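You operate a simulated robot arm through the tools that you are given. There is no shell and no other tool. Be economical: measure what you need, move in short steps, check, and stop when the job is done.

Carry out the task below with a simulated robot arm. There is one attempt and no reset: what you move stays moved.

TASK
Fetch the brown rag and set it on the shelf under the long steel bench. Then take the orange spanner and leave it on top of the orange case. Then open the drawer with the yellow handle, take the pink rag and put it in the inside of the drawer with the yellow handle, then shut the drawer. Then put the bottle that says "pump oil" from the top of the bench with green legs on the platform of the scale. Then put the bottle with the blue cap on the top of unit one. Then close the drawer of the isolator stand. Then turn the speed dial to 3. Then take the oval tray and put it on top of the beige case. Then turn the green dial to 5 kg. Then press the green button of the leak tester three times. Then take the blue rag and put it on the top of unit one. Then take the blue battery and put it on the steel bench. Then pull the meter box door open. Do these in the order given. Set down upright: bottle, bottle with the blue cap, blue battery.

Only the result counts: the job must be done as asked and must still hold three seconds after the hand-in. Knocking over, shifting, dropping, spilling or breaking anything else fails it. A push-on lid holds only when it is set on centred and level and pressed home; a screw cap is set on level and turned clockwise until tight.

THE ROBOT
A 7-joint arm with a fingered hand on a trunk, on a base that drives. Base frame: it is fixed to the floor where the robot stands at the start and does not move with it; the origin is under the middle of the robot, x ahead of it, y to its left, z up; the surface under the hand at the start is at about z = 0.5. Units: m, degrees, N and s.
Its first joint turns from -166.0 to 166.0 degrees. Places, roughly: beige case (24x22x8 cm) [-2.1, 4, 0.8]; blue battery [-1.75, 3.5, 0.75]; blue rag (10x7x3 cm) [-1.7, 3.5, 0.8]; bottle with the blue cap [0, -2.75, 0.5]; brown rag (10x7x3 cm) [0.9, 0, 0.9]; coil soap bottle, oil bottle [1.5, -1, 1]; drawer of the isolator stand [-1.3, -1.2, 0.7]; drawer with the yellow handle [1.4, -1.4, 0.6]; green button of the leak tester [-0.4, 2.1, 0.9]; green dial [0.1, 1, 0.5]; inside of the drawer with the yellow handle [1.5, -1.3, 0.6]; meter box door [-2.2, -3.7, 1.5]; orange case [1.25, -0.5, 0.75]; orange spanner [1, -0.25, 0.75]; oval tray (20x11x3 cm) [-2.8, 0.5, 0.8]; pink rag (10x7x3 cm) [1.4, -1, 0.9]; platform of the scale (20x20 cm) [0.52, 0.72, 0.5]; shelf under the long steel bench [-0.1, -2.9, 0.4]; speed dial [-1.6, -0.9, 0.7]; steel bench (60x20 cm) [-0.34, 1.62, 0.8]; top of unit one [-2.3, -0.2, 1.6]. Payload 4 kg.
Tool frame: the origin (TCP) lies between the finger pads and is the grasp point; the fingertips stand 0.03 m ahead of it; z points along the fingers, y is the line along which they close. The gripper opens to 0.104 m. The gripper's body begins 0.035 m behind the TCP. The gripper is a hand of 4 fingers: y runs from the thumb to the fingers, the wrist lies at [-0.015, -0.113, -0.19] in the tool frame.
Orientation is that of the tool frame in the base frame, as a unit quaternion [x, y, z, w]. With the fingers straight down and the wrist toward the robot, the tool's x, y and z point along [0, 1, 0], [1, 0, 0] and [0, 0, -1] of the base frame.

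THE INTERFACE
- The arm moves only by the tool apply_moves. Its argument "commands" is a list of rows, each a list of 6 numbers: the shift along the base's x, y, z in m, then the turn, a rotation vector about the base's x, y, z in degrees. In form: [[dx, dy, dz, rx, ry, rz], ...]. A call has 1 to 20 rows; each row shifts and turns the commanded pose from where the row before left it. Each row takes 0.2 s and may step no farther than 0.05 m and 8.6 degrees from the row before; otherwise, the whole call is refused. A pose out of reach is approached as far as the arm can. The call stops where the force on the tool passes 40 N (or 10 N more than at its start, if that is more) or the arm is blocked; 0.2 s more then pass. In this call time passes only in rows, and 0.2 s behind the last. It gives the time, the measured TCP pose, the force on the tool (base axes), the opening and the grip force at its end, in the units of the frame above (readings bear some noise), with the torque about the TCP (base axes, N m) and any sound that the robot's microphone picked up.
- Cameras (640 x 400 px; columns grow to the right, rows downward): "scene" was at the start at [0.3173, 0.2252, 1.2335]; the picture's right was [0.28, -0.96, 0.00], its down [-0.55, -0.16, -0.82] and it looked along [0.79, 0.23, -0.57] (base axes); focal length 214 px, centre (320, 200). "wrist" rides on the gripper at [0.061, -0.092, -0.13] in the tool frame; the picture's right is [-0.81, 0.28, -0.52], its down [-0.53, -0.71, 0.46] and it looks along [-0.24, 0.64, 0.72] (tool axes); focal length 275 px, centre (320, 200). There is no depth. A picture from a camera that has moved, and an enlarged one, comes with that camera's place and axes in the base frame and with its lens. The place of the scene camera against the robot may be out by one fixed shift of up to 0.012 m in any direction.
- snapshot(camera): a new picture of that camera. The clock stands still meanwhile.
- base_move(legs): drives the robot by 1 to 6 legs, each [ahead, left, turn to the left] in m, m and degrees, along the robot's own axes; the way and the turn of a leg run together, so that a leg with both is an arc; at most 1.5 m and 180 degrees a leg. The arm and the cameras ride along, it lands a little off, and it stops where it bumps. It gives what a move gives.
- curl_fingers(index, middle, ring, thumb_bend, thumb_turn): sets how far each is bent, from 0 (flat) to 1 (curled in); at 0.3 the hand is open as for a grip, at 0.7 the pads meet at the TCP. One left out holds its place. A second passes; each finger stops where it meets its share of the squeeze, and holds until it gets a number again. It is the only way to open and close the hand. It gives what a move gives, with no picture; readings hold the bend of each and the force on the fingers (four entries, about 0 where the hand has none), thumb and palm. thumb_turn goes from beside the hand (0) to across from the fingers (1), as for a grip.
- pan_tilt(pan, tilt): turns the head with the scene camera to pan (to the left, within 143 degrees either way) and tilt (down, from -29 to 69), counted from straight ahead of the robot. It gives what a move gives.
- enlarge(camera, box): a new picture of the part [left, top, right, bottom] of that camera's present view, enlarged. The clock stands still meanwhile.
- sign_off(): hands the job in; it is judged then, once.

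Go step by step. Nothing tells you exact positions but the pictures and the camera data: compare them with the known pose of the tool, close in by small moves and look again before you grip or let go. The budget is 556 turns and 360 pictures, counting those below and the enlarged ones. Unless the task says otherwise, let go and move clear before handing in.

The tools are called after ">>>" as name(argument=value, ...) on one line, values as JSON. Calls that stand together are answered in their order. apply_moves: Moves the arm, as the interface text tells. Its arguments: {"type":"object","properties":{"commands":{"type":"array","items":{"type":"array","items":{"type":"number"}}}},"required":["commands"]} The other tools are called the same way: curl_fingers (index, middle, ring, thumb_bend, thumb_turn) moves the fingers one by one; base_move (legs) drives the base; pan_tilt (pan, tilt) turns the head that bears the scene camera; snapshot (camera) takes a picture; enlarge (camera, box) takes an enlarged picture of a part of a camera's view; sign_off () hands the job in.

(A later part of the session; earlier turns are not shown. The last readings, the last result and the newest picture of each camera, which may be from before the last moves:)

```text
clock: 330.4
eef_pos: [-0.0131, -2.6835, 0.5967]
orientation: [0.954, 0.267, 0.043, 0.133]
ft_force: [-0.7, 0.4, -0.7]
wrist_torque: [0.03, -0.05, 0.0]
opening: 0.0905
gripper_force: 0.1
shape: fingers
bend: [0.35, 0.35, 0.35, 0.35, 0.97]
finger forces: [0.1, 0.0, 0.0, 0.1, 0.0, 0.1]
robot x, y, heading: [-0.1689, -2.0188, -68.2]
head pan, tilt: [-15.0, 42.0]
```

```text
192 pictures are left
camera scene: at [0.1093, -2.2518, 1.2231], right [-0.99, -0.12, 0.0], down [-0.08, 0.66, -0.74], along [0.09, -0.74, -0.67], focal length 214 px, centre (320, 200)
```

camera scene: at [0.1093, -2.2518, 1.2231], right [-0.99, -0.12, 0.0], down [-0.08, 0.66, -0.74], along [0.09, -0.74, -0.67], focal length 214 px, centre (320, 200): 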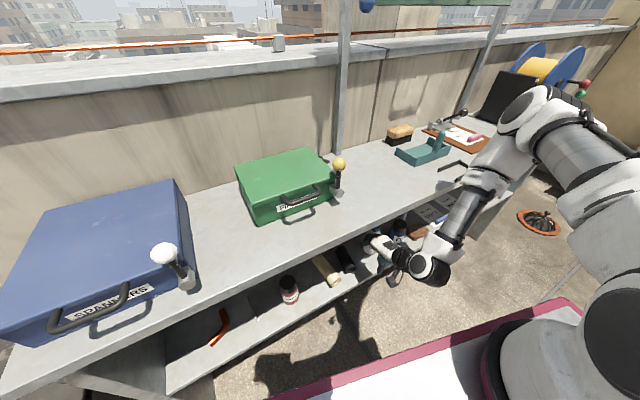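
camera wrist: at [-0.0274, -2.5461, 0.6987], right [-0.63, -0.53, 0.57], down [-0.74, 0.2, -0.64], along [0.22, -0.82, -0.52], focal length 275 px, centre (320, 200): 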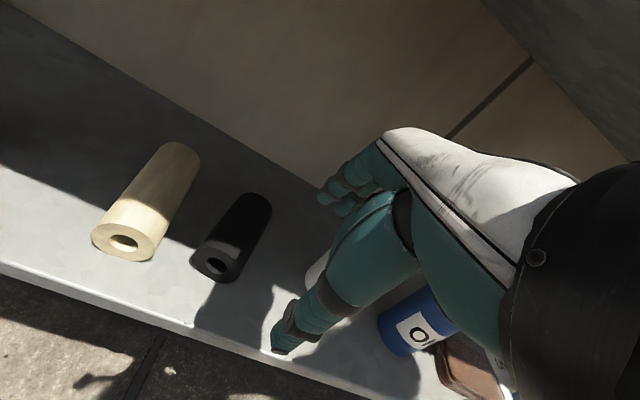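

>>> apply_moves(commands=[[0.018, 0.013, 0, 0, 0, 0], [0.026, -0.037, 0, 0, 0, 0], [0.026, -0.037, 0, 0, 0, 0]])

>>> snapshot(camera="wrist")

>>> enlarge(camera="scene", box=[310, 190, 470, 310])

```text
clock: 331.2
eef_pos: [0.0531, -2.7374, 0.593]
orientation: [0.954, 0.267, 0.042, 0.129]
ft_force: [-0.2, 0.1, 0.6]
wrist_torque: [0.0, -0.01, 0.01]
opening: 0.0905
gripper_force: 0.0
shape: fingers
bend: [0.35, 0.35, 0.35, 0.35, 0.97]
finger forces: [0.0, 0.1, 0.1, 0.1, 0.0, 0.0]
robot x, y, heading: [-0.1671, -2.0191, -68.4]
head pan, tilt: [-15.0, 42.0]
```

```text
191 pictures are left
camera wrist: at [0.0394, -2.6021, 0.6961], right [-0.63, -0.53, 0.56], down [-0.74, 0.21, -0.64], along [0.22, -0.82, -0.53], focal length 275 px, centre (320, 200)
```

wrist: 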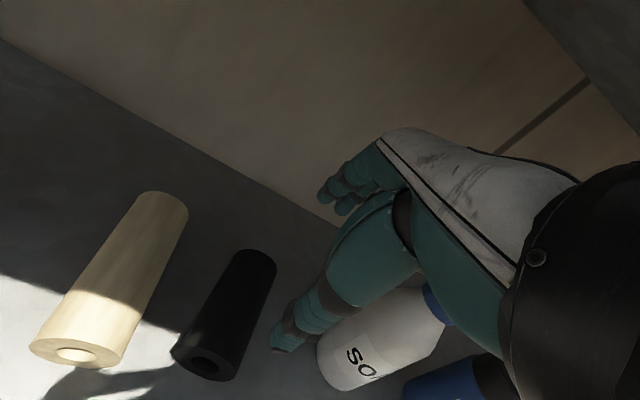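

```text
3.33 times, centred on (390, 250) of scene
camera zoom: at [0.1082, -2.2502, 1.2234], right [-0.99, -0.12, 0.0], down [-0.08, 0.66, -0.74], along [0.09, -0.74, -0.67], focal length 715 px, centre (87, 33)
```

zoom: 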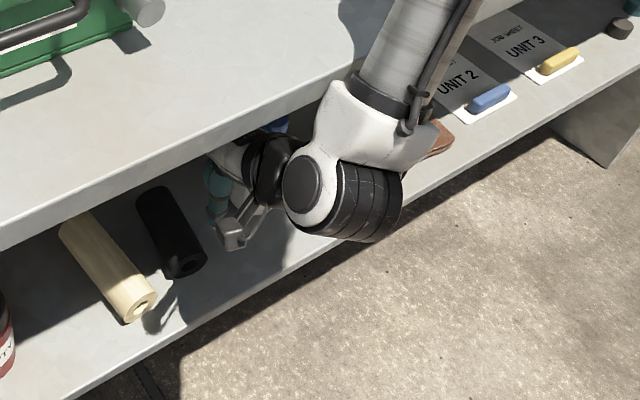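

Bottle cap at l≈−1.63, same depth as the hand. I slide sideways onto it.

>>> apply_moves(commands=[[-0.0246, -0.0172, 0.003, 0, 0, 0], [-0.0246, -0.0172, 0, 0, 0, 0], [-0.0205, -0.0143, 0, 0, 0, 0]])

>>> snapshot(camera="wrist")

>>> enlarge(camera="scene", box=[310, 190, 470, 310])

```text
clock: 332.0
eef_pos: [-0.0159, -2.7917, 0.6003]
orientation: [0.953, 0.269, 0.042, 0.134]
ft_force: [-0.3, -0.6, -0.4]
wrist_torque: [0.04, 0.04, -0.05]
opening: 0.0909
gripper_force: 0.1
shape: fingers
bend: [0.35, 0.35, 0.35, 0.35, 0.98]
finger forces: [0.0, 0.1, 0.0, 0.0, 0.0, 0.0]
robot x, y, heading: [-0.1673, -2.0206, -68.2]
head pan, tilt: [-15.0, 42.0]
```

```text
189 pictures are left
camera wrist: at [-0.0292, -2.655, 0.7007], right [-0.63, -0.53, 0.57], down [-0.74, 0.2, -0.64], along [0.22, -0.82, -0.52], focal length 275 px, centre (320, 200)
```

wrist: 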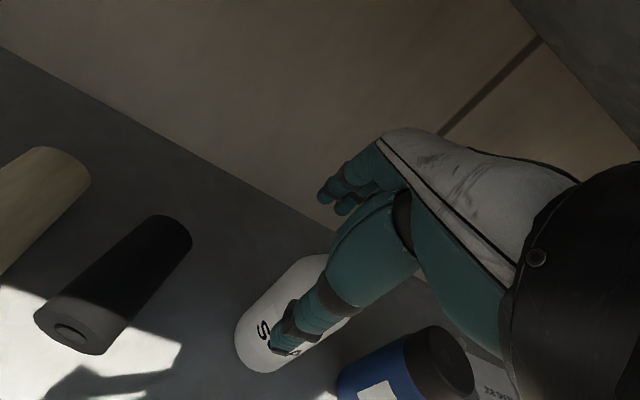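

```text
3.33 times, centred on (390, 250) of scene
camera zoom: at [0.1101, -2.252, 1.223], right [-0.99, -0.12, 0.0], down [-0.08, 0.66, -0.74], along [0.09, -0.74, -0.67], focal length 715 px, centre (87, 33)
```

zoom: 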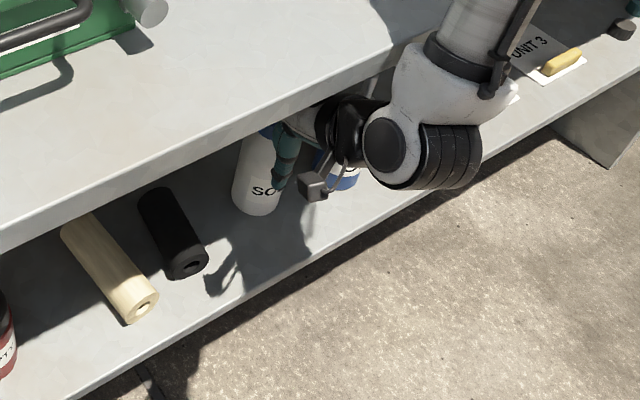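

>>> apply_moves(commands=[[-0.0124, -0.0172, -0.002, 0, 0, 0]])

>>> curl_fingers(index=0.85, middle=0.85, ring=0.85, thumb_bend=0.85)

>>> enlarge(camera="scene", box=[310, 190, 470, 310])

>>> snapshot(camera="wrist")

```text
clock: 332.4
eef_pos: [-0.0291, -2.809, 0.5972]
orientation: [0.953, 0.269, 0.042, 0.134]
ft_force: [-0.1, 0.1, -0.5]
wrist_torque: [-0.01, 0.0, 0.0]
opening: 0.0908
gripper_force: 0.1
shape: fingers
bend: [0.35, 0.35, 0.35, 0.35, 0.98]
finger forces: [0.0, 0.1, 0.0, 0.0, 0.1, 0.0]
robot x, y, heading: [-0.1707, -2.0205, -68.3]
head pan, tilt: [-15.0, 42.0]
```

```text
clock: 333.4
eef_pos: [-0.0284, -2.8091, 0.5969]
orientation: [0.953, 0.268, 0.042, 0.133]
ft_force: [-0.3, 2.0, 4.2]
wrist_torque: [0.41, -0.03, 0.04]
opening: 0.0201
gripper_force: 19.9
shape: fingers
bend: [0.73, 0.74, 0.85, 0.6, 0.91]
finger forces: [8.4, 10.2, 0.2, 0.0, 20.6, 0.1]
robot x, y, heading: [-0.1661, -2.0232, -68.4]
head pan, tilt: [-15.0, 42.0]
```

```text
3.33 times, centred on (390, 250) of scene
camera zoom: at [0.1097, -2.2514, 1.2231], right [-0.99, -0.12, 0.0], down [-0.08, 0.66, -0.74], along [0.09, -0.74, -0.67], focal length 715 px, centre (87, 33)
```

zoom: 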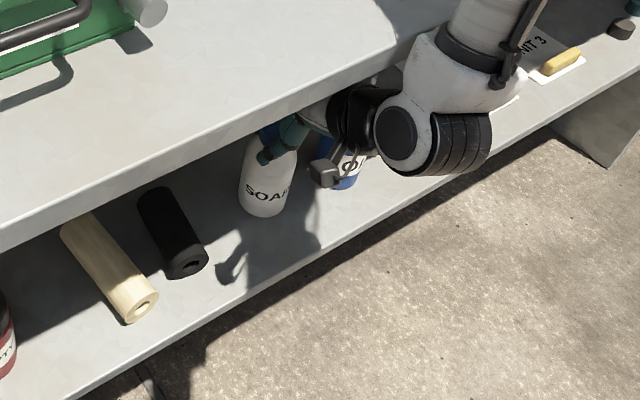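

```text
186 pictures are left
camera wrist: at [-0.0426, -2.6711, 0.6996], right [-0.63, -0.53, 0.57], down [-0.74, 0.2, -0.64], along [0.22, -0.82, -0.52], focal length 275 px, centre (320, 200)
```

wrist: 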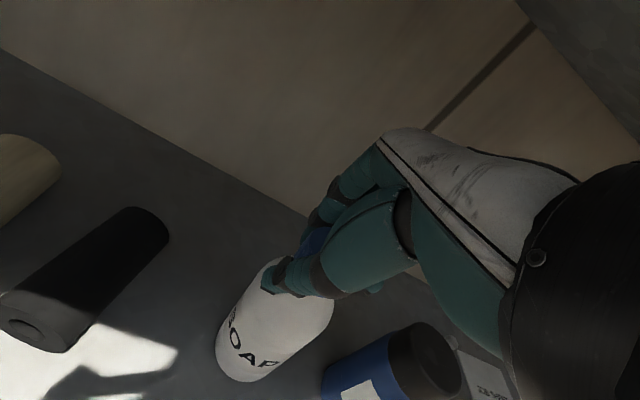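

Cap gripped. I lift slightly and check it is held.

>>> apply_moves(commands=[[0, 0, 0.015, 0, 0, 0], [0, 0, 0.02, 0, 0, 0]])

>>> enlarge(camera="scene", box=[310, 190, 470, 310])

```text
clock: 334.0
eef_pos: [-0.0302, -2.8061, 0.6254]
orientation: [0.955, 0.267, 0.042, 0.124]
ft_force: [0.2, -0.7, -3.5]
wrist_torque: [-0.01, -0.05, 0.01]
opening: 0.0195
gripper_force: 18.2
shape: fingers
bend: [0.74, 0.74, 0.85, 0.6, 0.91]
finger forces: [7.2, 10.8, 0.7, 0.1, 17.9, 0.0]
robot x, y, heading: [-0.164, -2.0192, -68.0]
head pan, tilt: [-15.0, 42.0]
```

```text
3.33 times, centred on (390, 250) of scene
camera zoom: at [0.1098, -2.2541, 1.2225], right [-0.99, -0.12, 0.0], down [-0.08, 0.67, -0.74], along [0.09, -0.74, -0.67], focal length 715 px, centre (87, 33)
```

zoom: 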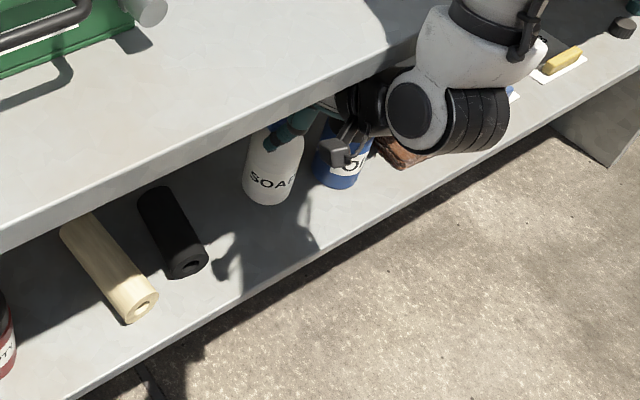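

Held. I pull it straight out in front of the bench.

>>> apply_moves(commands=[[-0.017, 0.0245, -0.006, 0, 0, 0], [-0.023, 0.0328, 0, 0, 0, 0], [-0.023, 0.0328, 0, 0, 0, 0], [-0.023, 0.0328, 0, 0, 0, 0], [-0.023, 0.0328, 0, 0, 0, 0], [-0.017, 0.0245, 0, 0, 0, 0]])

>>> snapshot(camera="scene")

>>> snapshot(camera="wrist")

```text
clock: 335.4
eef_pos: [-0.1527, -2.6289, 0.6263]
orientation: [0.953, 0.269, 0.042, 0.133]
ft_force: [0.8, -0.2, -3.0]
wrist_torque: [-0.01, -0.04, 0.0]
opening: 0.0187
gripper_force: 17.9
shape: fingers
bend: [0.74, 0.74, 0.85, 0.6, 0.91]
finger forces: [6.4, 10.9, 2.1, 0.0, 17.1, 0.0]
robot x, y, heading: [-0.1645, -2.0207, -67.9]
head pan, tilt: [-15.0, 42.0]
```

```text
184 pictures are left
camera scene: at [0.1099, -2.2515, 1.223], right [-0.99, -0.12, 0.0], down [-0.08, 0.66, -0.74], along [0.09, -0.74, -0.67], focal length 214 px, centre (320, 200)
```

scene: 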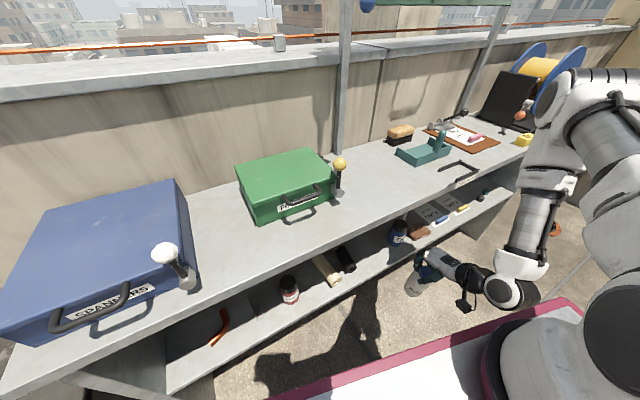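

```text
183 pictures are left
camera wrist: at [-0.1669, -2.4925, 0.7284], right [-0.63, -0.53, 0.57], down [-0.74, 0.2, -0.64], along [0.23, -0.82, -0.52], focal length 275 px, centre (320, 200)
```

wrist: 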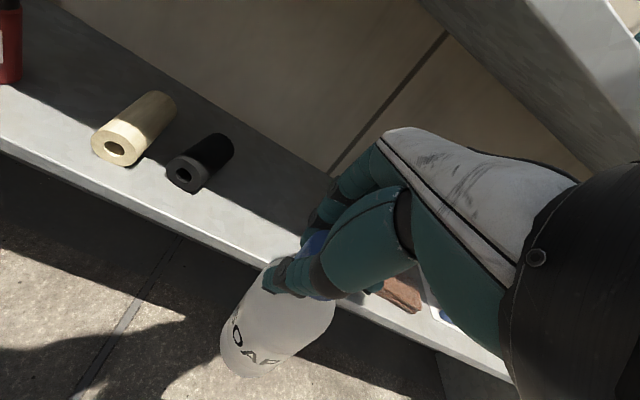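

Bottle is out, neighbours untouched. I slide right along the bench front, then rise.

>>> apply_moves(commands=[[-0.04, -0.026, 0, 0, 0, 0], [-0.04, -0.026, 0, 0, 0, 0], [-0.04, -0.026, 0, 0, 0, 0], [-0.04, -0.026, 0, 0, 0, 0], [-0.04, -0.026, 0, 0, 0, 0], [-0.04, -0.026, 0, 0, 0, 0], [-0.04, -0.026, 0, 0, 0, 0], [-0.04, -0.026, 0, 0, 0, 0]])

>>> apply_moves(commands=[[0, 0, 0.05, 0, 0, 0], [0, 0, 0.05, 0, 0, 0], [0, 0, 0.05, 0, 0, 0], [0, 0, 0.05, 0, 0, 0], [0, 0, 0.05, 0, 0, 0], [0, 0, 0.05, 0, 0, 0], [0, 0, 0.05, 0, 0, 0], [0, 0, 0.05, 0, 0, 0], [0, 0, 0.05, 0, 0, 0]])

>>> snapshot(camera="scene")

```text
clock: 337.2
eef_pos: [-0.4731, -2.8394, 0.6247]
orientation: [0.953, 0.268, 0.042, 0.133]
ft_force: [0.0, 0.6, -2.7]
wrist_torque: [0.0, -0.05, 0.01]
opening: 0.0169
gripper_force: 18.5
shape: fingers
bend: [0.74, 0.74, 0.85, 0.61, 0.91]
finger forces: [6.0, 10.9, 3.7, 0.1, 16.6, 0.0]
robot x, y, heading: [-0.1652, -2.0203, -68.2]
head pan, tilt: [-15.0, 42.0]
```

```text
clock: 339.2
eef_pos: [-0.4738, -2.8391, 1.079]
orientation: [0.954, 0.267, 0.042, 0.132]
ft_force: [-0.3, -0.8, -3.5]
wrist_torque: [0.0, -0.05, 0.05]
opening: 0.0133
gripper_force: 18.1
shape: fingers
bend: [0.74, 0.74, 0.85, 0.64, 0.91]
finger forces: [5.8, 11.1, 3.0, 0.1, 17.3, 0.1]
robot x, y, heading: [-0.1688, -2.0236, -68.3]
head pan, tilt: [-15.0, 42.0]
```

```text
182 pictures are left
camera scene: at [0.1094, -2.252, 1.223], right [-0.99, -0.12, 0.0], down [-0.08, 0.66, -0.74], along [0.09, -0.74, -0.67], focal length 214 px, centre (320, 200)
```

scene: 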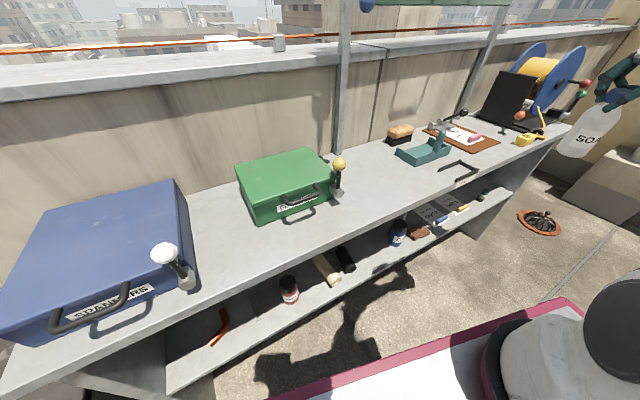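

>>> pan_tilt(pan=-35, tilt=35)

>>> enlarge(camera="scene", box=[380, 60, 560, 180])

```text
clock: 340.0
eef_pos: [-0.4726, -2.8385, 1.0779]
orientation: [0.953, 0.268, 0.041, 0.133]
ft_force: [-0.3, 0.2, -3.8]
wrist_torque: [0.03, -0.06, -0.02]
opening: 0.0131
gripper_force: 19.2
shape: fingers
bend: [0.74, 0.74, 0.85, 0.64, 0.91]
finger forces: [5.8, 10.9, 3.2, 0.0, 17.4, 0.0]
robot x, y, heading: [-0.1663, -2.02, -68.3]
head pan, tilt: [-35.0, 35.0]
```

```text
3.33 times, centred on (470, 120) of scene
camera zoom: at [0.0797, -2.2544, 1.2335], right [-0.97, 0.23, 0.0], down [0.13, 0.56, -0.82], along [-0.19, -0.8, -0.57], focal length 715 px, centre (-180, 467)
```

zoom: 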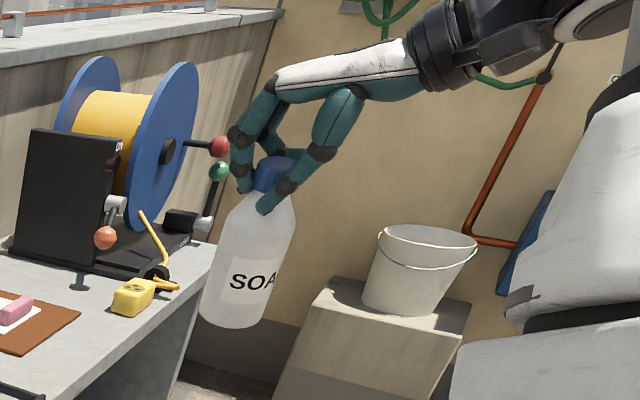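

Grip is under the cap, secure. I'll set the bottle on a free spot of the bench top to regrasp it sideways. I raise and carry it over.

>>> apply_moves(commands=[[0, 0, 0.04, 0, 0, 0], [0, 0, 0.04, 0, 0, 0], [0.0445, 0.0059, 0, 0, 0, 0], [0.0445, 0.0059, 0, 0, 0, 0], [0.0445, 0.0059, 0, 0, 0, 0], [0.0445, 0.0059, 0, 0, 0, 0], [0.0445, 0.0059, 0, 0, 0, 0]])

>>> apply_moves(commands=[[0.0445, 0.0059, 0, 0, 0, 0], [0.0445, 0.0059, 0, 0, 0, 0], [0.0445, 0.0059, 0, 0, 0, 0], [0.0445, 0.0059, 0, 0, 0, 0], [0.0445, 0.0059, 0, 0, 0, 0]])

>>> pan_tilt(pan=-10, tilt=35)

>>> snapshot(camera="scene")

>>> snapshot(camera="wrist")

```text
clock: 341.6
eef_pos: [-0.2508, -2.8041, 1.1549]
orientation: [0.953, 0.268, 0.042, 0.133]
ft_force: [-0.9, -0.3, -3.3]
wrist_torque: [0.02, -0.05, 0.02]
opening: 0.0114
gripper_force: 19.6
shape: fingers
bend: [0.74, 0.74, 0.85, 0.65, 0.92]
finger forces: [6.5, 11.4, 4.0, 0.0, 18.0, 0.1]
robot x, y, heading: [-0.1655, -2.0207, -68.6]
head pan, tilt: [-35.0, 35.0]
```

```text
clock: 342.8
eef_pos: [-0.0302, -2.7787, 1.1569]
orientation: [0.953, 0.268, 0.042, 0.132]
ft_force: [-0.3, -0.7, -3.6]
wrist_torque: [-0.01, -0.02, 0.01]
opening: 0.0108
gripper_force: 20.3
shape: fingers
bend: [0.74, 0.74, 0.85, 0.65, 0.92]
finger forces: [6.4, 11.2, 4.3, 0.0, 17.9, 0.0]
robot x, y, heading: [-0.1612, -2.0184, -68.5]
head pan, tilt: [-35.0, 35.0]
```

```text
clock: 343.7
eef_pos: [-0.0299, -2.7793, 1.156]
orientation: [0.953, 0.267, 0.041, 0.133]
ft_force: [0.0, -0.3, -2.9]
wrist_torque: [0.0, -0.06, -0.02]
opening: 0.011
gripper_force: 20.0
shape: fingers
bend: [0.74, 0.74, 0.85, 0.65, 0.92]
finger forces: [6.7, 11.4, 4.7, 0.1, 18.1, 0.1]
robot x, y, heading: [-0.1648, -2.0196, -68.4]
head pan, tilt: [-10.0, 35.0]
```

```text
180 pictures are left
camera scene: at [0.1178, -2.2548, 1.2335], right [-0.98, -0.2, 0.0], down [-0.12, 0.56, -0.82], along [0.17, -0.8, -0.57], focal length 214 px, centre (320, 200)
```

scene: 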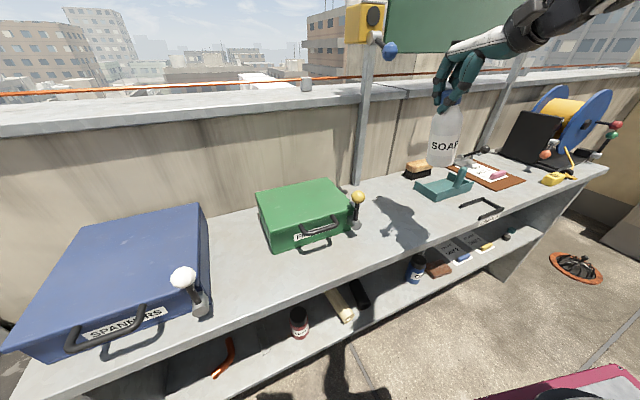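

```text
179 pictures are left
camera wrist: at [-0.044, -2.6416, 1.258], right [-0.63, -0.53, 0.57], down [-0.74, 0.2, -0.64], along [0.22, -0.82, -0.52], focal length 275 px, centre (320, 200)
```

wrist: 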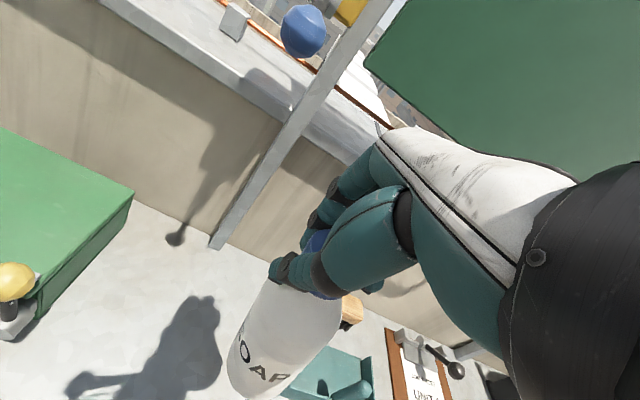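

Spot is free. I lower the bottle onto the bench.

>>> apply_moves(commands=[[0, 0, -0.04, 0, 0, 0], [0, 0, -0.04, 0, 0, 0], [0, 0, -0.04, 0, 0, 0], [0, 0, -0.04, 0, 0, 0], [0, 0, -0.015, 0, 0, 0], [0, 0, -0.01, 0, 0, 0], [0, 0, -0.008, 0, 0, 0]])

>>> enlarge(camera="scene", box=[340, 90, 520, 230])

```text
clock: 345.4
eef_pos: [-0.0273, -2.7814, 0.9702]
orientation: [0.952, 0.268, 0.043, 0.141]
ft_force: [0.7, -1.5, 17.8]
wrist_torque: [-0.09, -0.07, 0.04]
opening: 0.0051
gripper_force: 27.7
shape: fingers
bend: [0.74, 0.75, 0.86, 0.7, 0.9]
finger forces: [7.0, 12.2, 15.8, 0.0, 20.0, 0.0]
robot x, y, heading: [-0.1669, -2.0208, -68.3]
head pan, tilt: [-10.0, 35.0]
stopped in row 7: the force on the tool passed its limit at 43 N (the readings are from after the stop); the commanded pose is now the measured one
```

```text
2.86 times, centred on (430, 160) of scene
camera zoom: at [0.1178, -2.2543, 1.2337], right [-0.98, -0.2, 0.0], down [-0.12, 0.56, -0.82], along [0.17, -0.8, -0.57], focal length 613 px, centre (6, 314)
```

zoom: 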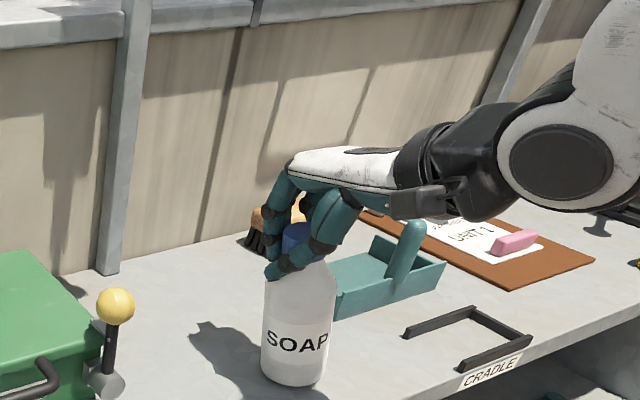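

>>> apply_moves(commands=[[0, 0, 0.004, 0, 0, 0]])

>>> curl_fingers(index=0.4, middle=0.4, ring=0.4, thumb_bend=0.4)

>>> enlarge(camera="scene", box=[340, 90, 520, 230])

```text
clock: 345.8
eef_pos: [-0.0281, -2.7799, 0.9701]
orientation: [0.953, 0.268, 0.042, 0.137]
ft_force: [0.9, -0.6, 0.9]
wrist_torque: [-0.17, -0.16, -0.03]
opening: 0.0057
gripper_force: 25.3
shape: fingers
bend: [0.74, 0.75, 0.86, 0.69, 0.91]
finger forces: [6.2, 10.6, 15.1, 0.0, 18.9, 0.0]
robot x, y, heading: [-0.1674, -2.0198, -68.3]
head pan, tilt: [-10.0, 35.0]
```

```text
clock: 346.8
eef_pos: [-0.0282, -2.7806, 0.9703]
orientation: [0.952, 0.269, 0.042, 0.138]
ft_force: [1.0, -0.2, 0.1]
wrist_torque: [0.01, -0.01, 0.04]
opening: 0.0781
gripper_force: 0.0
shape: fingers
bend: [0.4, 0.4, 0.4, 0.4, 0.97]
finger forces: [0.4, 0.1, 0.1, 0.0, 0.0, 0.0]
robot x, y, heading: [-0.1656, -2.019, -68.3]
head pan, tilt: [-10.0, 35.0]
```

```text
2.86 times, centred on (430, 160) of scene
camera zoom: at [0.1179, -2.2548, 1.2335], right [-0.98, -0.2, 0.0], down [-0.12, 0.56, -0.82], along [0.17, -0.8, -0.57], focal length 613 px, centre (6, 314)
```

zoom: 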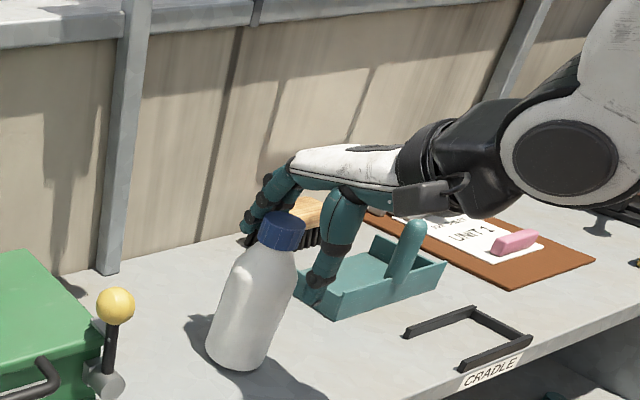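

The bottle looks tilted/rocking at this instant. I let a moment pass without moving and look again.

>>> apply_moves(commands=[[0, 0, 0, 0, 0, 0]])

>>> enlarge(camera="scene", box=[340, 90, 520, 230])

>>> snapshot(camera="wrist")

```text
clock: 347.2
eef_pos: [-0.0277, -2.7813, 0.9717]
orientation: [0.952, 0.269, 0.043, 0.138]
ft_force: [0.2, -0.7, -1.3]
wrist_torque: [-0.02, 0.02, -0.02]
opening: 0.0779
gripper_force: 0.3
shape: fingers
bend: [0.4, 0.4, 0.4, 0.4, 0.97]
finger forces: [0.4, 0.0, 0.0, 0.0, 0.0, 0.0]
robot x, y, heading: [-0.1675, -2.021, -68.3]
head pan, tilt: [-10.0, 35.0]
```

```text
2.86 times, centred on (430, 160) of scene
camera zoom: at [0.1179, -2.2548, 1.2335], right [-0.98, -0.2, 0.0], down [-0.12, 0.56, -0.82], along [0.17, -0.8, -0.57], focal length 613 px, centre (6, 314)
```

zoom: 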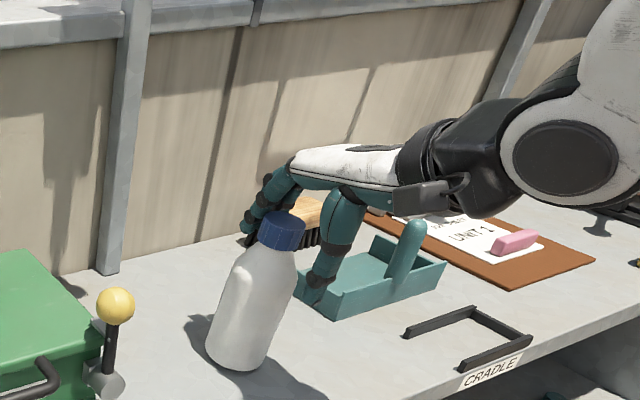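

```text
175 pictures are left
camera wrist: at [-0.0415, -2.6427, 1.0715], right [-0.63, -0.52, 0.57], down [-0.74, 0.2, -0.64], along [0.23, -0.83, -0.51], focal length 275 px, centre (320, 200)
```

wrist: 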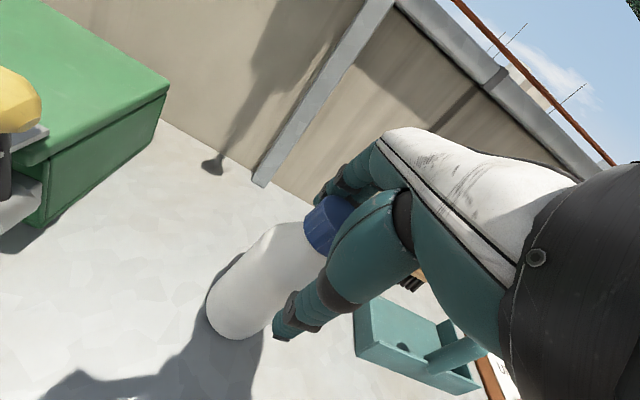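

The index finger holds the cap slightly off vertical; opening it gently should let the bottle right itself.

>>> curl_fingers(index=0.33, middle=0.33, ring=0.33, thumb_bend=0.4)

>>> enlarge(camera="scene", box=[340, 90, 520, 230])

```text
clock: 348.2
eef_pos: [-0.0269, -2.7798, 0.9717]
orientation: [0.953, 0.268, 0.043, 0.138]
ft_force: [0.7, -1.0, 0.5]
wrist_torque: [-0.02, 0.01, -0.02]
opening: 0.0872
gripper_force: 0.3
shape: fingers
bend: [0.33, 0.33, 0.33, 0.4, 0.97]
finger forces: [0.7, 0.0, 0.0, 0.0, 0.0, 0.0]
robot x, y, heading: [-0.1691, -2.0147, -68.4]
head pan, tilt: [-10.0, 35.0]
```

```text
2.86 times, centred on (430, 160) of scene
camera zoom: at [0.1179, -2.2548, 1.2335], right [-0.98, -0.2, 0.0], down [-0.12, 0.56, -0.82], along [0.17, -0.8, -0.57], focal length 613 px, centre (6, 314)
```

zoom: 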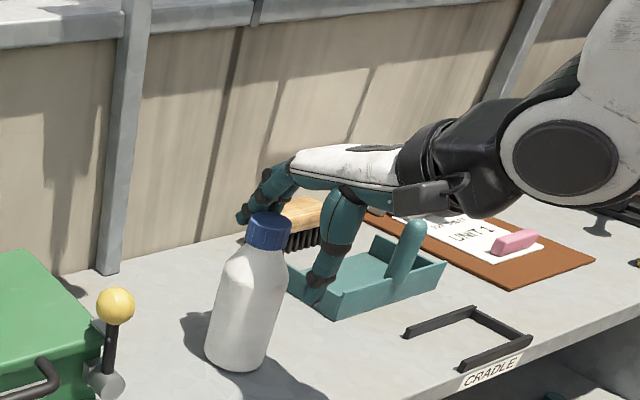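

>>> curl_fingers(index=0.22, middle=0.25, ring=0.25)

>>> enlarge(camera="scene", box=[340, 90, 520, 230])

>>> snapshot(camera="wrist")

```text
clock: 349.2
eef_pos: [-0.027, -2.7811, 0.9702]
orientation: [0.952, 0.268, 0.042, 0.138]
ft_force: [-0.9, -0.2, 0.3]
wrist_torque: [0.0, -0.02, 0.02]
opening: 0.1022
gripper_force: 0.0
shape: fingers
bend: [0.22, 0.25, 0.25, 0.4, 0.97]
finger forces: [0.0, 0.0, 0.0, 0.0, 0.0, 0.0]
robot x, y, heading: [-0.1663, -2.0211, -68.1]
head pan, tilt: [-10.0, 35.0]
```

```text
2.86 times, centred on (430, 160) of scene
camera zoom: at [0.1179, -2.2548, 1.2335], right [-0.98, -0.2, 0.0], down [-0.12, 0.56, -0.82], along [0.17, -0.8, -0.57], focal length 613 px, centre (6, 314)
```

zoom: 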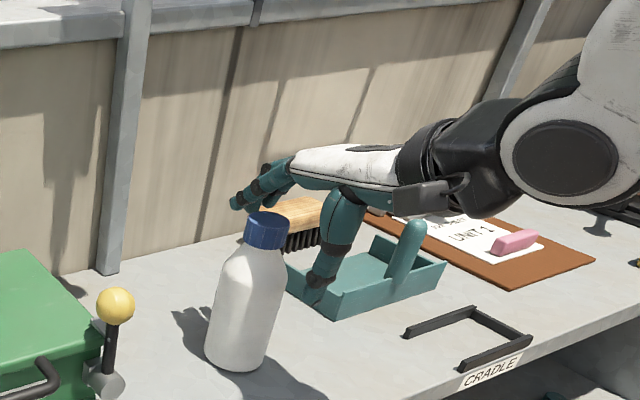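

```text
172 pictures are left
camera wrist: at [-0.0415, -2.6427, 1.0715], right [-0.63, -0.52, 0.57], down [-0.74, 0.2, -0.64], along [0.23, -0.83, -0.51], focal length 275 px, centre (320, 200)
```

wrist: 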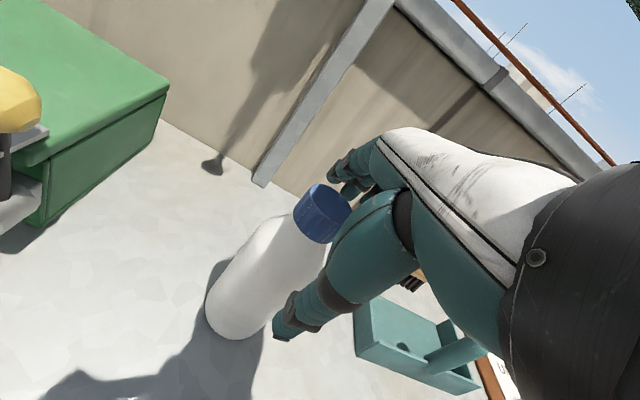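

The bottle stands upright, untouched. I raise the hand straight up.

>>> apply_moves(commands=[[0, 0, 0.03, 0, 0, 0], [0, 0, 0.04, 0, 0, 0], [0, 0, 0.05, 0, 0, 0], [0, 0, 0.05, 0, 0, 0]])

>>> enlarge(camera="scene", box=[340, 90, 520, 230])

```text
clock: 350.2
eef_pos: [-0.0299, -2.7834, 1.1424]
orientation: [0.952, 0.268, 0.042, 0.138]
ft_force: [0.5, 0.1, -0.2]
wrist_torque: [-0.04, -0.02, 0.01]
opening: 0.102
gripper_force: 0.0
shape: fingers
bend: [0.22, 0.25, 0.25, 0.4, 0.97]
finger forces: [0.1, 0.1, 0.0, 0.0, 0.1, 0.0]
robot x, y, heading: [-0.1674, -2.0214, -68.3]
head pan, tilt: [-10.0, 35.0]
```

```text
2.86 times, centred on (430, 160) of scene
camera zoom: at [0.1179, -2.255, 1.2335], right [-0.98, -0.2, 0.0], down [-0.12, 0.56, -0.82], along [0.17, -0.8, -0.57], focal length 613 px, centre (6, 314)
```

zoom: 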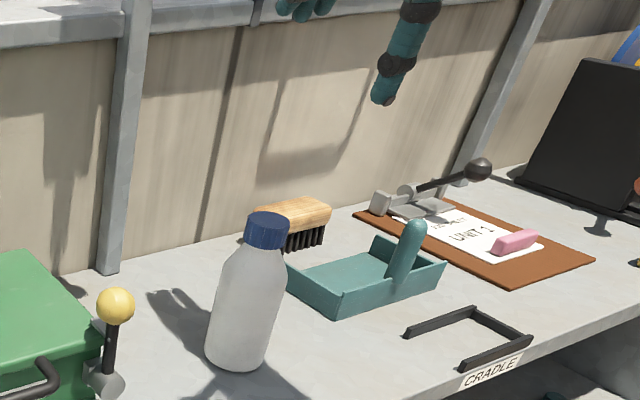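

Now I rotate the hand to a horizontal sideways-gripping pose (tool pointing at the bench, thumb left, fingers right), done above and in front of the bottle.

>>> apply_moves(commands=[[-0.023, 0.033, 0.01, 0, 0, 0], [-0.023, 0.033, 0.01, 0, 0, 0], [-0.012, 0.017, 0, 0, 0, 0]])

>>> apply_moves(commands=[[0, 0, 0, -0.7, -6.75, -4.15], [0, 0, 0, -0.7, -6.75, -4.15], [0, 0, 0, -0.7, -6.75, -4.15], [0, 0, 0, -0.7, -6.75, -4.15], [0, 0, 0, -0.7, -6.75, -4.15], [0, 0, 0, -0.7, -6.75, -4.15], [0, 0, 0, -0.7, -6.75, -4.15]])

>>> snapshot(camera="scene")

```text
clock: 351.0
eef_pos: [-0.0873, -2.6978, 1.1612]
orientation: [0.952, 0.27, 0.044, 0.137]
ft_force: [-0.5, 0.0, 0.5]
wrist_torque: [0.05, 0.0, -0.02]
opening: 0.1022
gripper_force: 0.0
shape: fingers
bend: [0.22, 0.25, 0.25, 0.4, 0.97]
finger forces: [0.0, 0.1, 0.0, 0.1, 0.0, 0.0]
robot x, y, heading: [-0.1711, -2.0242, -68.6]
head pan, tilt: [-10.0, 35.0]
```

```text
clock: 352.6
eef_pos: [-0.091, -2.735, 1.1948]
orientation: [0.884, -0.049, 0.372, 0.277]
ft_force: [0.2, 0.1, -0.7]
wrist_torque: [0.01, 0.0, 0.01]
opening: 0.102
gripper_force: 0.0
shape: fingers
bend: [0.22, 0.25, 0.25, 0.4, 0.97]
finger forces: [0.0, 0.0, 0.0, 0.1, 0.1, 0.1]
out of reach, approached as far as the arm can: row 5, 6, 7
robot x, y, heading: [-0.169, -2.0201, -68.0]
head pan, tilt: [-10.0, 35.0]
```

```text
170 pictures are left
camera scene: at [0.1179, -2.2547, 1.2336], right [-0.98, -0.2, 0.0], down [-0.12, 0.56, -0.82], along [0.17, -0.8, -0.57], focal length 214 px, centre (320, 200)
```

scene: 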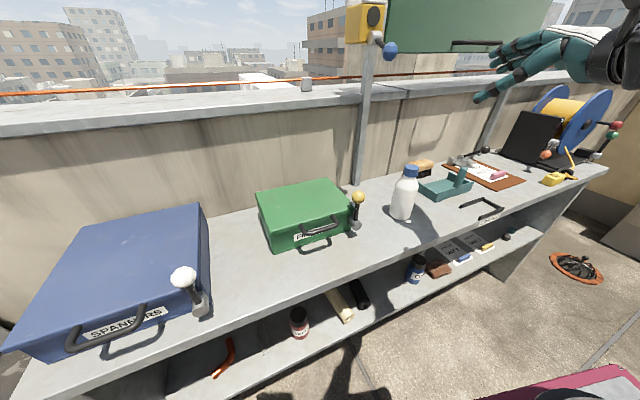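

Some rows were out of reach (too close). I back the base 0.15 m and continue the rotation.

>>> base_move(legs=[[-0.15, 0, 0]])

>>> apply_moves(commands=[[0, 0, -0.02, -0.7, -6.75, -4.15], [0, 0, -0.02, -0.7, -6.75, -4.15], [0, 0, 0, -0.7, -6.75, -4.15]])

```text
clock: 353.9
eef_pos: [-0.1457, -2.5966, 1.1936]
orientation: [0.885, -0.047, 0.37, 0.277]
ft_force: [-0.3, 0.5, 0.3]
wrist_torque: [0.03, 0.02, 0.02]
opening: 0.1021
gripper_force: 0.1
shape: fingers
bend: [0.22, 0.25, 0.25, 0.4, 0.97]
finger forces: [0.1, 0.0, 0.1, 0.0, 0.0, 0.0]
robot x, y, heading: [-0.2195, -1.8828, -68.3]
head pan, tilt: [-10.0, 35.0]
```

```text
clock: 354.7
eef_pos: [-0.149, -2.6477, 1.1873]
orientation: [0.791, -0.184, 0.489, 0.318]
ft_force: [0.5, 1.0, -0.8]
wrist_torque: [-0.02, 0.0, 0.0]
opening: 0.1022
gripper_force: 0.1
shape: fingers
bend: [0.22, 0.25, 0.25, 0.4, 0.97]
finger forces: [0.0, 0.1, 0.1, 0.1, 0.0, 0.0]
out of reach, approached as far as the arm can: row 1, 2, 3
robot x, y, heading: [-0.2204, -1.8801, -68.3]
head pan, tilt: [-10.0, 35.0]
```

>>> apply_moves(commands=[[0.015, -0.02, -0.035, 0, 0, 0], [0.015, -0.02, -0.035, 0, 0, 0], [0.01, -0.015, -0.035, 0, 0, 0]])

>>> apply_moves(commands=[[0, 0, 0, -0.7, -6.75, -4.15], [0, 0, 0, -0.7, -6.75, -4.15]])

>>> pan_tilt(pan=-50, tilt=20)

>>> snapshot(camera="scene")

```text
clock: 355.5
eef_pos: [-0.1066, -2.6996, 1.0847]
orientation: [0.79, -0.184, 0.489, 0.32]
ft_force: [0.1, 0.3, 0.4]
wrist_torque: [0.02, 0.01, 0.0]
opening: 0.1025
gripper_force: 0.0
shape: fingers
bend: [0.22, 0.25, 0.25, 0.4, 0.97]
finger forces: [0.0, 0.0, 0.1, 0.0, 0.1, 0.0]
robot x, y, heading: [-0.2196, -1.8816, -68.2]
head pan, tilt: [-10.0, 35.0]
```

```text
clock: 356.1
eef_pos: [-0.1067, -2.7022, 1.0848]
orientation: [0.708, -0.271, 0.557, 0.339]
ft_force: [-0.4, -0.5, -0.1]
wrist_torque: [-0.02, 0.0, 0.0]
opening: 0.1023
gripper_force: 0.0
shape: fingers
bend: [0.22, 0.25, 0.25, 0.4, 0.97]
finger forces: [0.0, 0.0, 0.1, 0.1, 0.1, 0.1]
robot x, y, heading: [-0.2219, -1.8837, -68.1]
head pan, tilt: [-10.0, 35.0]
```

```text
clock: 357.2
eef_pos: [-0.1062, -2.7028, 1.0837]
orientation: [0.709, -0.27, 0.556, 0.339]
ft_force: [-0.5, 0.5, -0.4]
wrist_torque: [0.01, -0.01, -0.01]
opening: 0.1022
gripper_force: 0.0
shape: fingers
bend: [0.22, 0.25, 0.25, 0.4, 0.97]
finger forces: [0.0, 0.1, 0.0, 0.0, 0.0, 0.0]
robot x, y, heading: [-0.2229, -1.8813, -68.6]
head pan, tilt: [-50.0, 20.0]
```

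```text
169 pictures are left
camera scene: at [0.0012, -2.1124, 1.2574], right [-0.88, 0.47, 0.0], down [0.16, 0.3, -0.94], along [-0.44, -0.83, -0.34], focal length 214 px, centre (320, 200)
```

scene: 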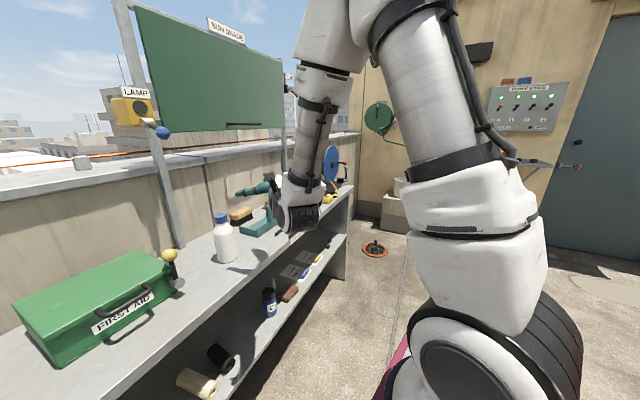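

Now it rotates freely. I finish the rotation to level.

>>> apply_moves(commands=[[0, 0, 0, -0.5, -6.7, -2.75], [0, 0, 0, -0.5, -6.7, -2.75]])

>>> snapshot(camera="wrist")

>>> enlarge(camera="scene", box=[180, 130, 360, 270])

```text
clock: 357.8
eef_pos: [-0.108, -2.7027, 1.0838]
orientation: [0.622, -0.338, 0.621, 0.337]
ft_force: [0.9, 0.4, -0.4]
wrist_torque: [0.02, -0.01, -0.02]
opening: 0.1022
gripper_force: 0.0
shape: fingers
bend: [0.22, 0.25, 0.25, 0.4, 0.97]
finger forces: [0.0, 0.1, 0.0, 0.1, 0.0, 0.0]
robot x, y, heading: [-0.2224, -1.8783, -68.1]
head pan, tilt: [-50.0, 20.0]
```

```text
168 pictures are left
camera wrist: at [-0.1023, -2.5428, 1.1465], right [-0.51, 0.28, -0.81], down [0.85, 0.01, -0.53], along [-0.15, -0.96, -0.24], focal length 275 px, centre (320, 200)
```

wrist: 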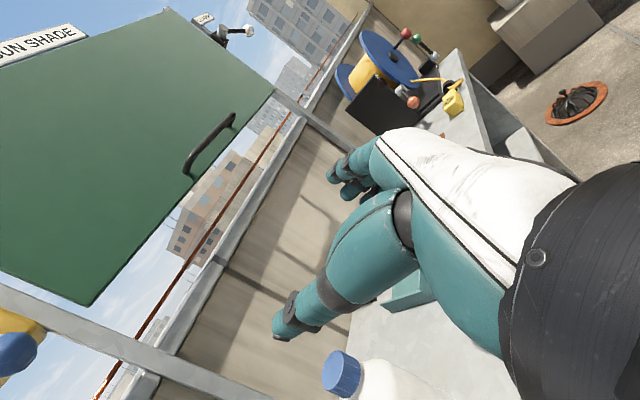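

```text
2.86 times, centred on (270, 200) of scene
camera zoom: at [0.001, -2.1124, 1.2574], right [-0.88, 0.47, 0.0], down [0.16, 0.3, -0.94], along [-0.44, -0.83, -0.34], focal length 613 px, centre (463, 200)
```

zoom: 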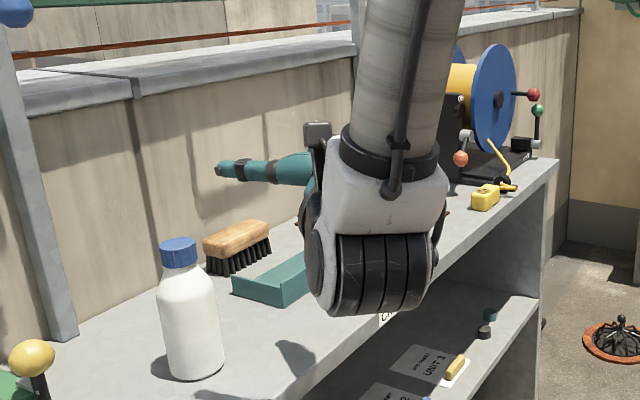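

The hand is level. The bottle stands at ≈(−0.009,−2.815). I line up laterally and descend in front of it.

>>> apply_moves(commands=[[0.018, 0.012, -0.04, 0, 0, 0], [0, 0, -0.05, 0, 0, 0], [0, 0, -0.05, 0, 0, 0], [0, 0, -0.05, 0, 0, 0]])

>>> snapshot(camera="wrist")

>>> pan_tilt(pan=-20, tilt=30)

>>> enlarge(camera="scene", box=[280, 110, 460, 250])

```text
clock: 358.8
eef_pos: [-0.0881, -2.691, 0.8918]
orientation: [0.622, -0.337, 0.621, 0.338]
ft_force: [-0.9, 0.1, 0.9]
wrist_torque: [0.0, 0.0, 0.01]
opening: 0.1021
gripper_force: 0.0
shape: fingers
bend: [0.22, 0.25, 0.25, 0.4, 0.97]
finger forces: [0.0, 0.0, 0.0, 0.0, 0.0, 0.0]
robot x, y, heading: [-0.2223, -1.8785, -68.2]
head pan, tilt: [-50.0, 20.0]
```

```text
166 pictures are left
camera wrist: at [-0.0827, -2.5316, 0.9548], right [-0.51, 0.28, -0.81], down [0.84, 0.01, -0.54], along [-0.15, -0.96, -0.24], focal length 275 px, centre (320, 200)
```

wrist: 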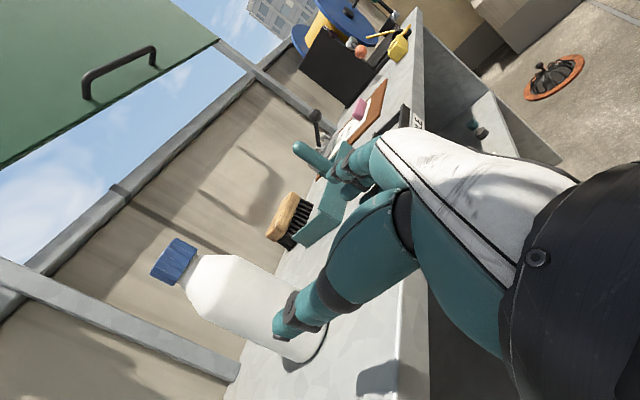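

```text
clock: 359.8
eef_pos: [-0.0886, -2.6909, 0.8929]
orientation: [0.623, -0.337, 0.62, 0.338]
ft_force: [0.3, 0.4, -0.1]
wrist_torque: [0.01, -0.02, 0.01]
opening: 0.1021
gripper_force: 0.2
shape: fingers
bend: [0.22, 0.25, 0.25, 0.4, 0.97]
finger forces: [0.0, 0.0, 0.0, 0.0, 0.0, 0.1]
robot x, y, heading: [-0.2194, -1.8852, -68.3]
head pan, tilt: [-20.0, 30.0]
```

```text
2.86 times, centred on (370, 180) of scene
camera zoom: at [0.0479, -2.1208, 1.2414], right [-1.0, -0.03, 0.0], down [-0.01, 0.5, -0.87], along [0.03, -0.87, -0.5], focal length 613 px, centre (177, 257)
```

zoom: 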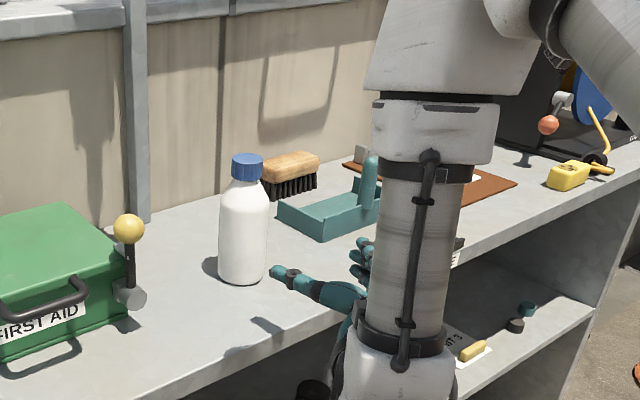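

Lateral alignment is good. I advance toward the bottle.

>>> apply_moves(commands=[[0.0175, -0.024, -0.002, 0, 0, 0], [0.0175, -0.025, -0.002, 0, 0, 0], [0.016, -0.025, 0, 0, 0, 0]])

>>> snapshot(camera="wrist")

>>> enlarge(camera="scene", box=[280, 110, 460, 250])

```text
clock: 360.6
eef_pos: [-0.039, -2.7644, 0.8885]
orientation: [0.622, -0.338, 0.621, 0.338]
ft_force: [0.6, -0.9, 0.3]
wrist_torque: [-0.01, 0.04, 0.0]
opening: 0.1025
gripper_force: 0.1
shape: fingers
bend: [0.22, 0.25, 0.25, 0.4, 0.97]
finger forces: [0.1, 0.0, 0.1, 0.1, 0.0, 0.0]
robot x, y, heading: [-0.222, -1.8822, -67.9]
head pan, tilt: [-20.0, 30.0]
```

```text
164 pictures are left
camera wrist: at [-0.033, -2.6054, 0.9507], right [-0.51, 0.28, -0.81], down [0.84, 0.01, -0.54], along [-0.15, -0.96, -0.24], focal length 275 px, centre (320, 200)
```

wrist: 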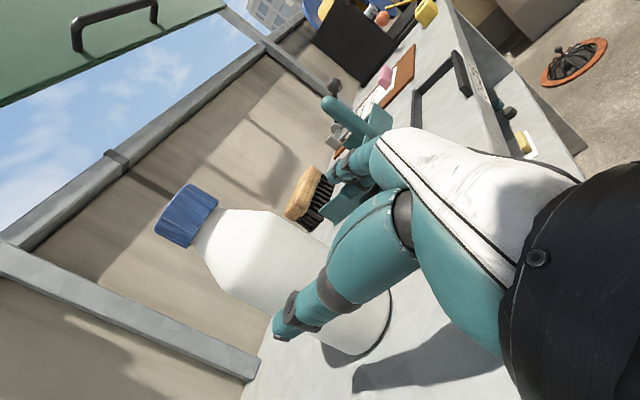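

```text
2.86 times, centred on (370, 180) of scene
camera zoom: at [0.0479, -2.1208, 1.2413], right [-1.0, -0.03, 0.0], down [-0.02, 0.5, -0.87], along [0.03, -0.87, -0.5], focal length 613 px, centre (177, 257)
```

zoom: 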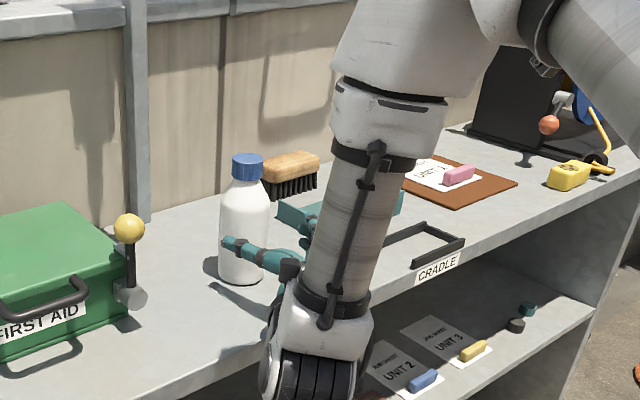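

>>> apply_moves(commands=[[0.0164, -0.0252, 0, 0, 0, 0], [0.0136, -0.021, 0, 0, 0, 0], [0.0082, -0.0126, 0, 0, 0, 0]])

>>> snapshot(camera="wrist")

>>> enlarge(camera="scene", box=[280, 110, 460, 250])

```text
clock: 361.4
eef_pos: [0.001, -2.8241, 0.8878]
orientation: [0.623, -0.337, 0.62, 0.337]
ft_force: [0.5, 0.7, 0.7]
wrist_torque: [-0.05, 0.0, 0.0]
opening: 0.103
gripper_force: 0.9
shape: fingers
bend: [0.22, 0.25, 0.25, 0.4, 0.97]
finger forces: [0.0, 0.0, 0.0, 0.0, 0.6, 0.0]
robot x, y, heading: [-0.2214, -1.8822, -68.2]
head pan, tilt: [-20.0, 30.0]
```

```text
162 pictures are left
camera wrist: at [0.0061, -2.6641, 0.9508], right [-0.51, 0.28, -0.81], down [0.84, 0.01, -0.54], along [-0.15, -0.96, -0.24], focal length 275 px, centre (320, 200)
```

wrist: 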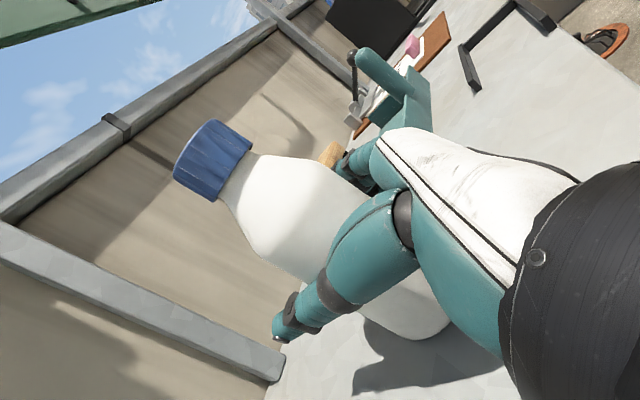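

```text
2.86 times, centred on (370, 180) of scene
camera zoom: at [0.0479, -2.1207, 1.2413], right [-1.0, -0.03, 0.0], down [-0.02, 0.5, -0.87], along [0.03, -0.87, -0.5], focal length 613 px, centre (177, 257)
```

zoom: 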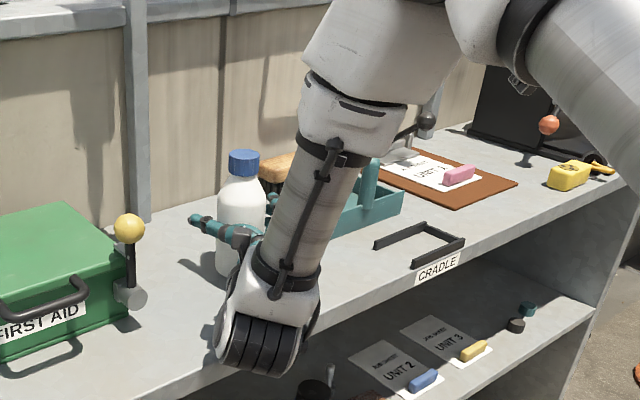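

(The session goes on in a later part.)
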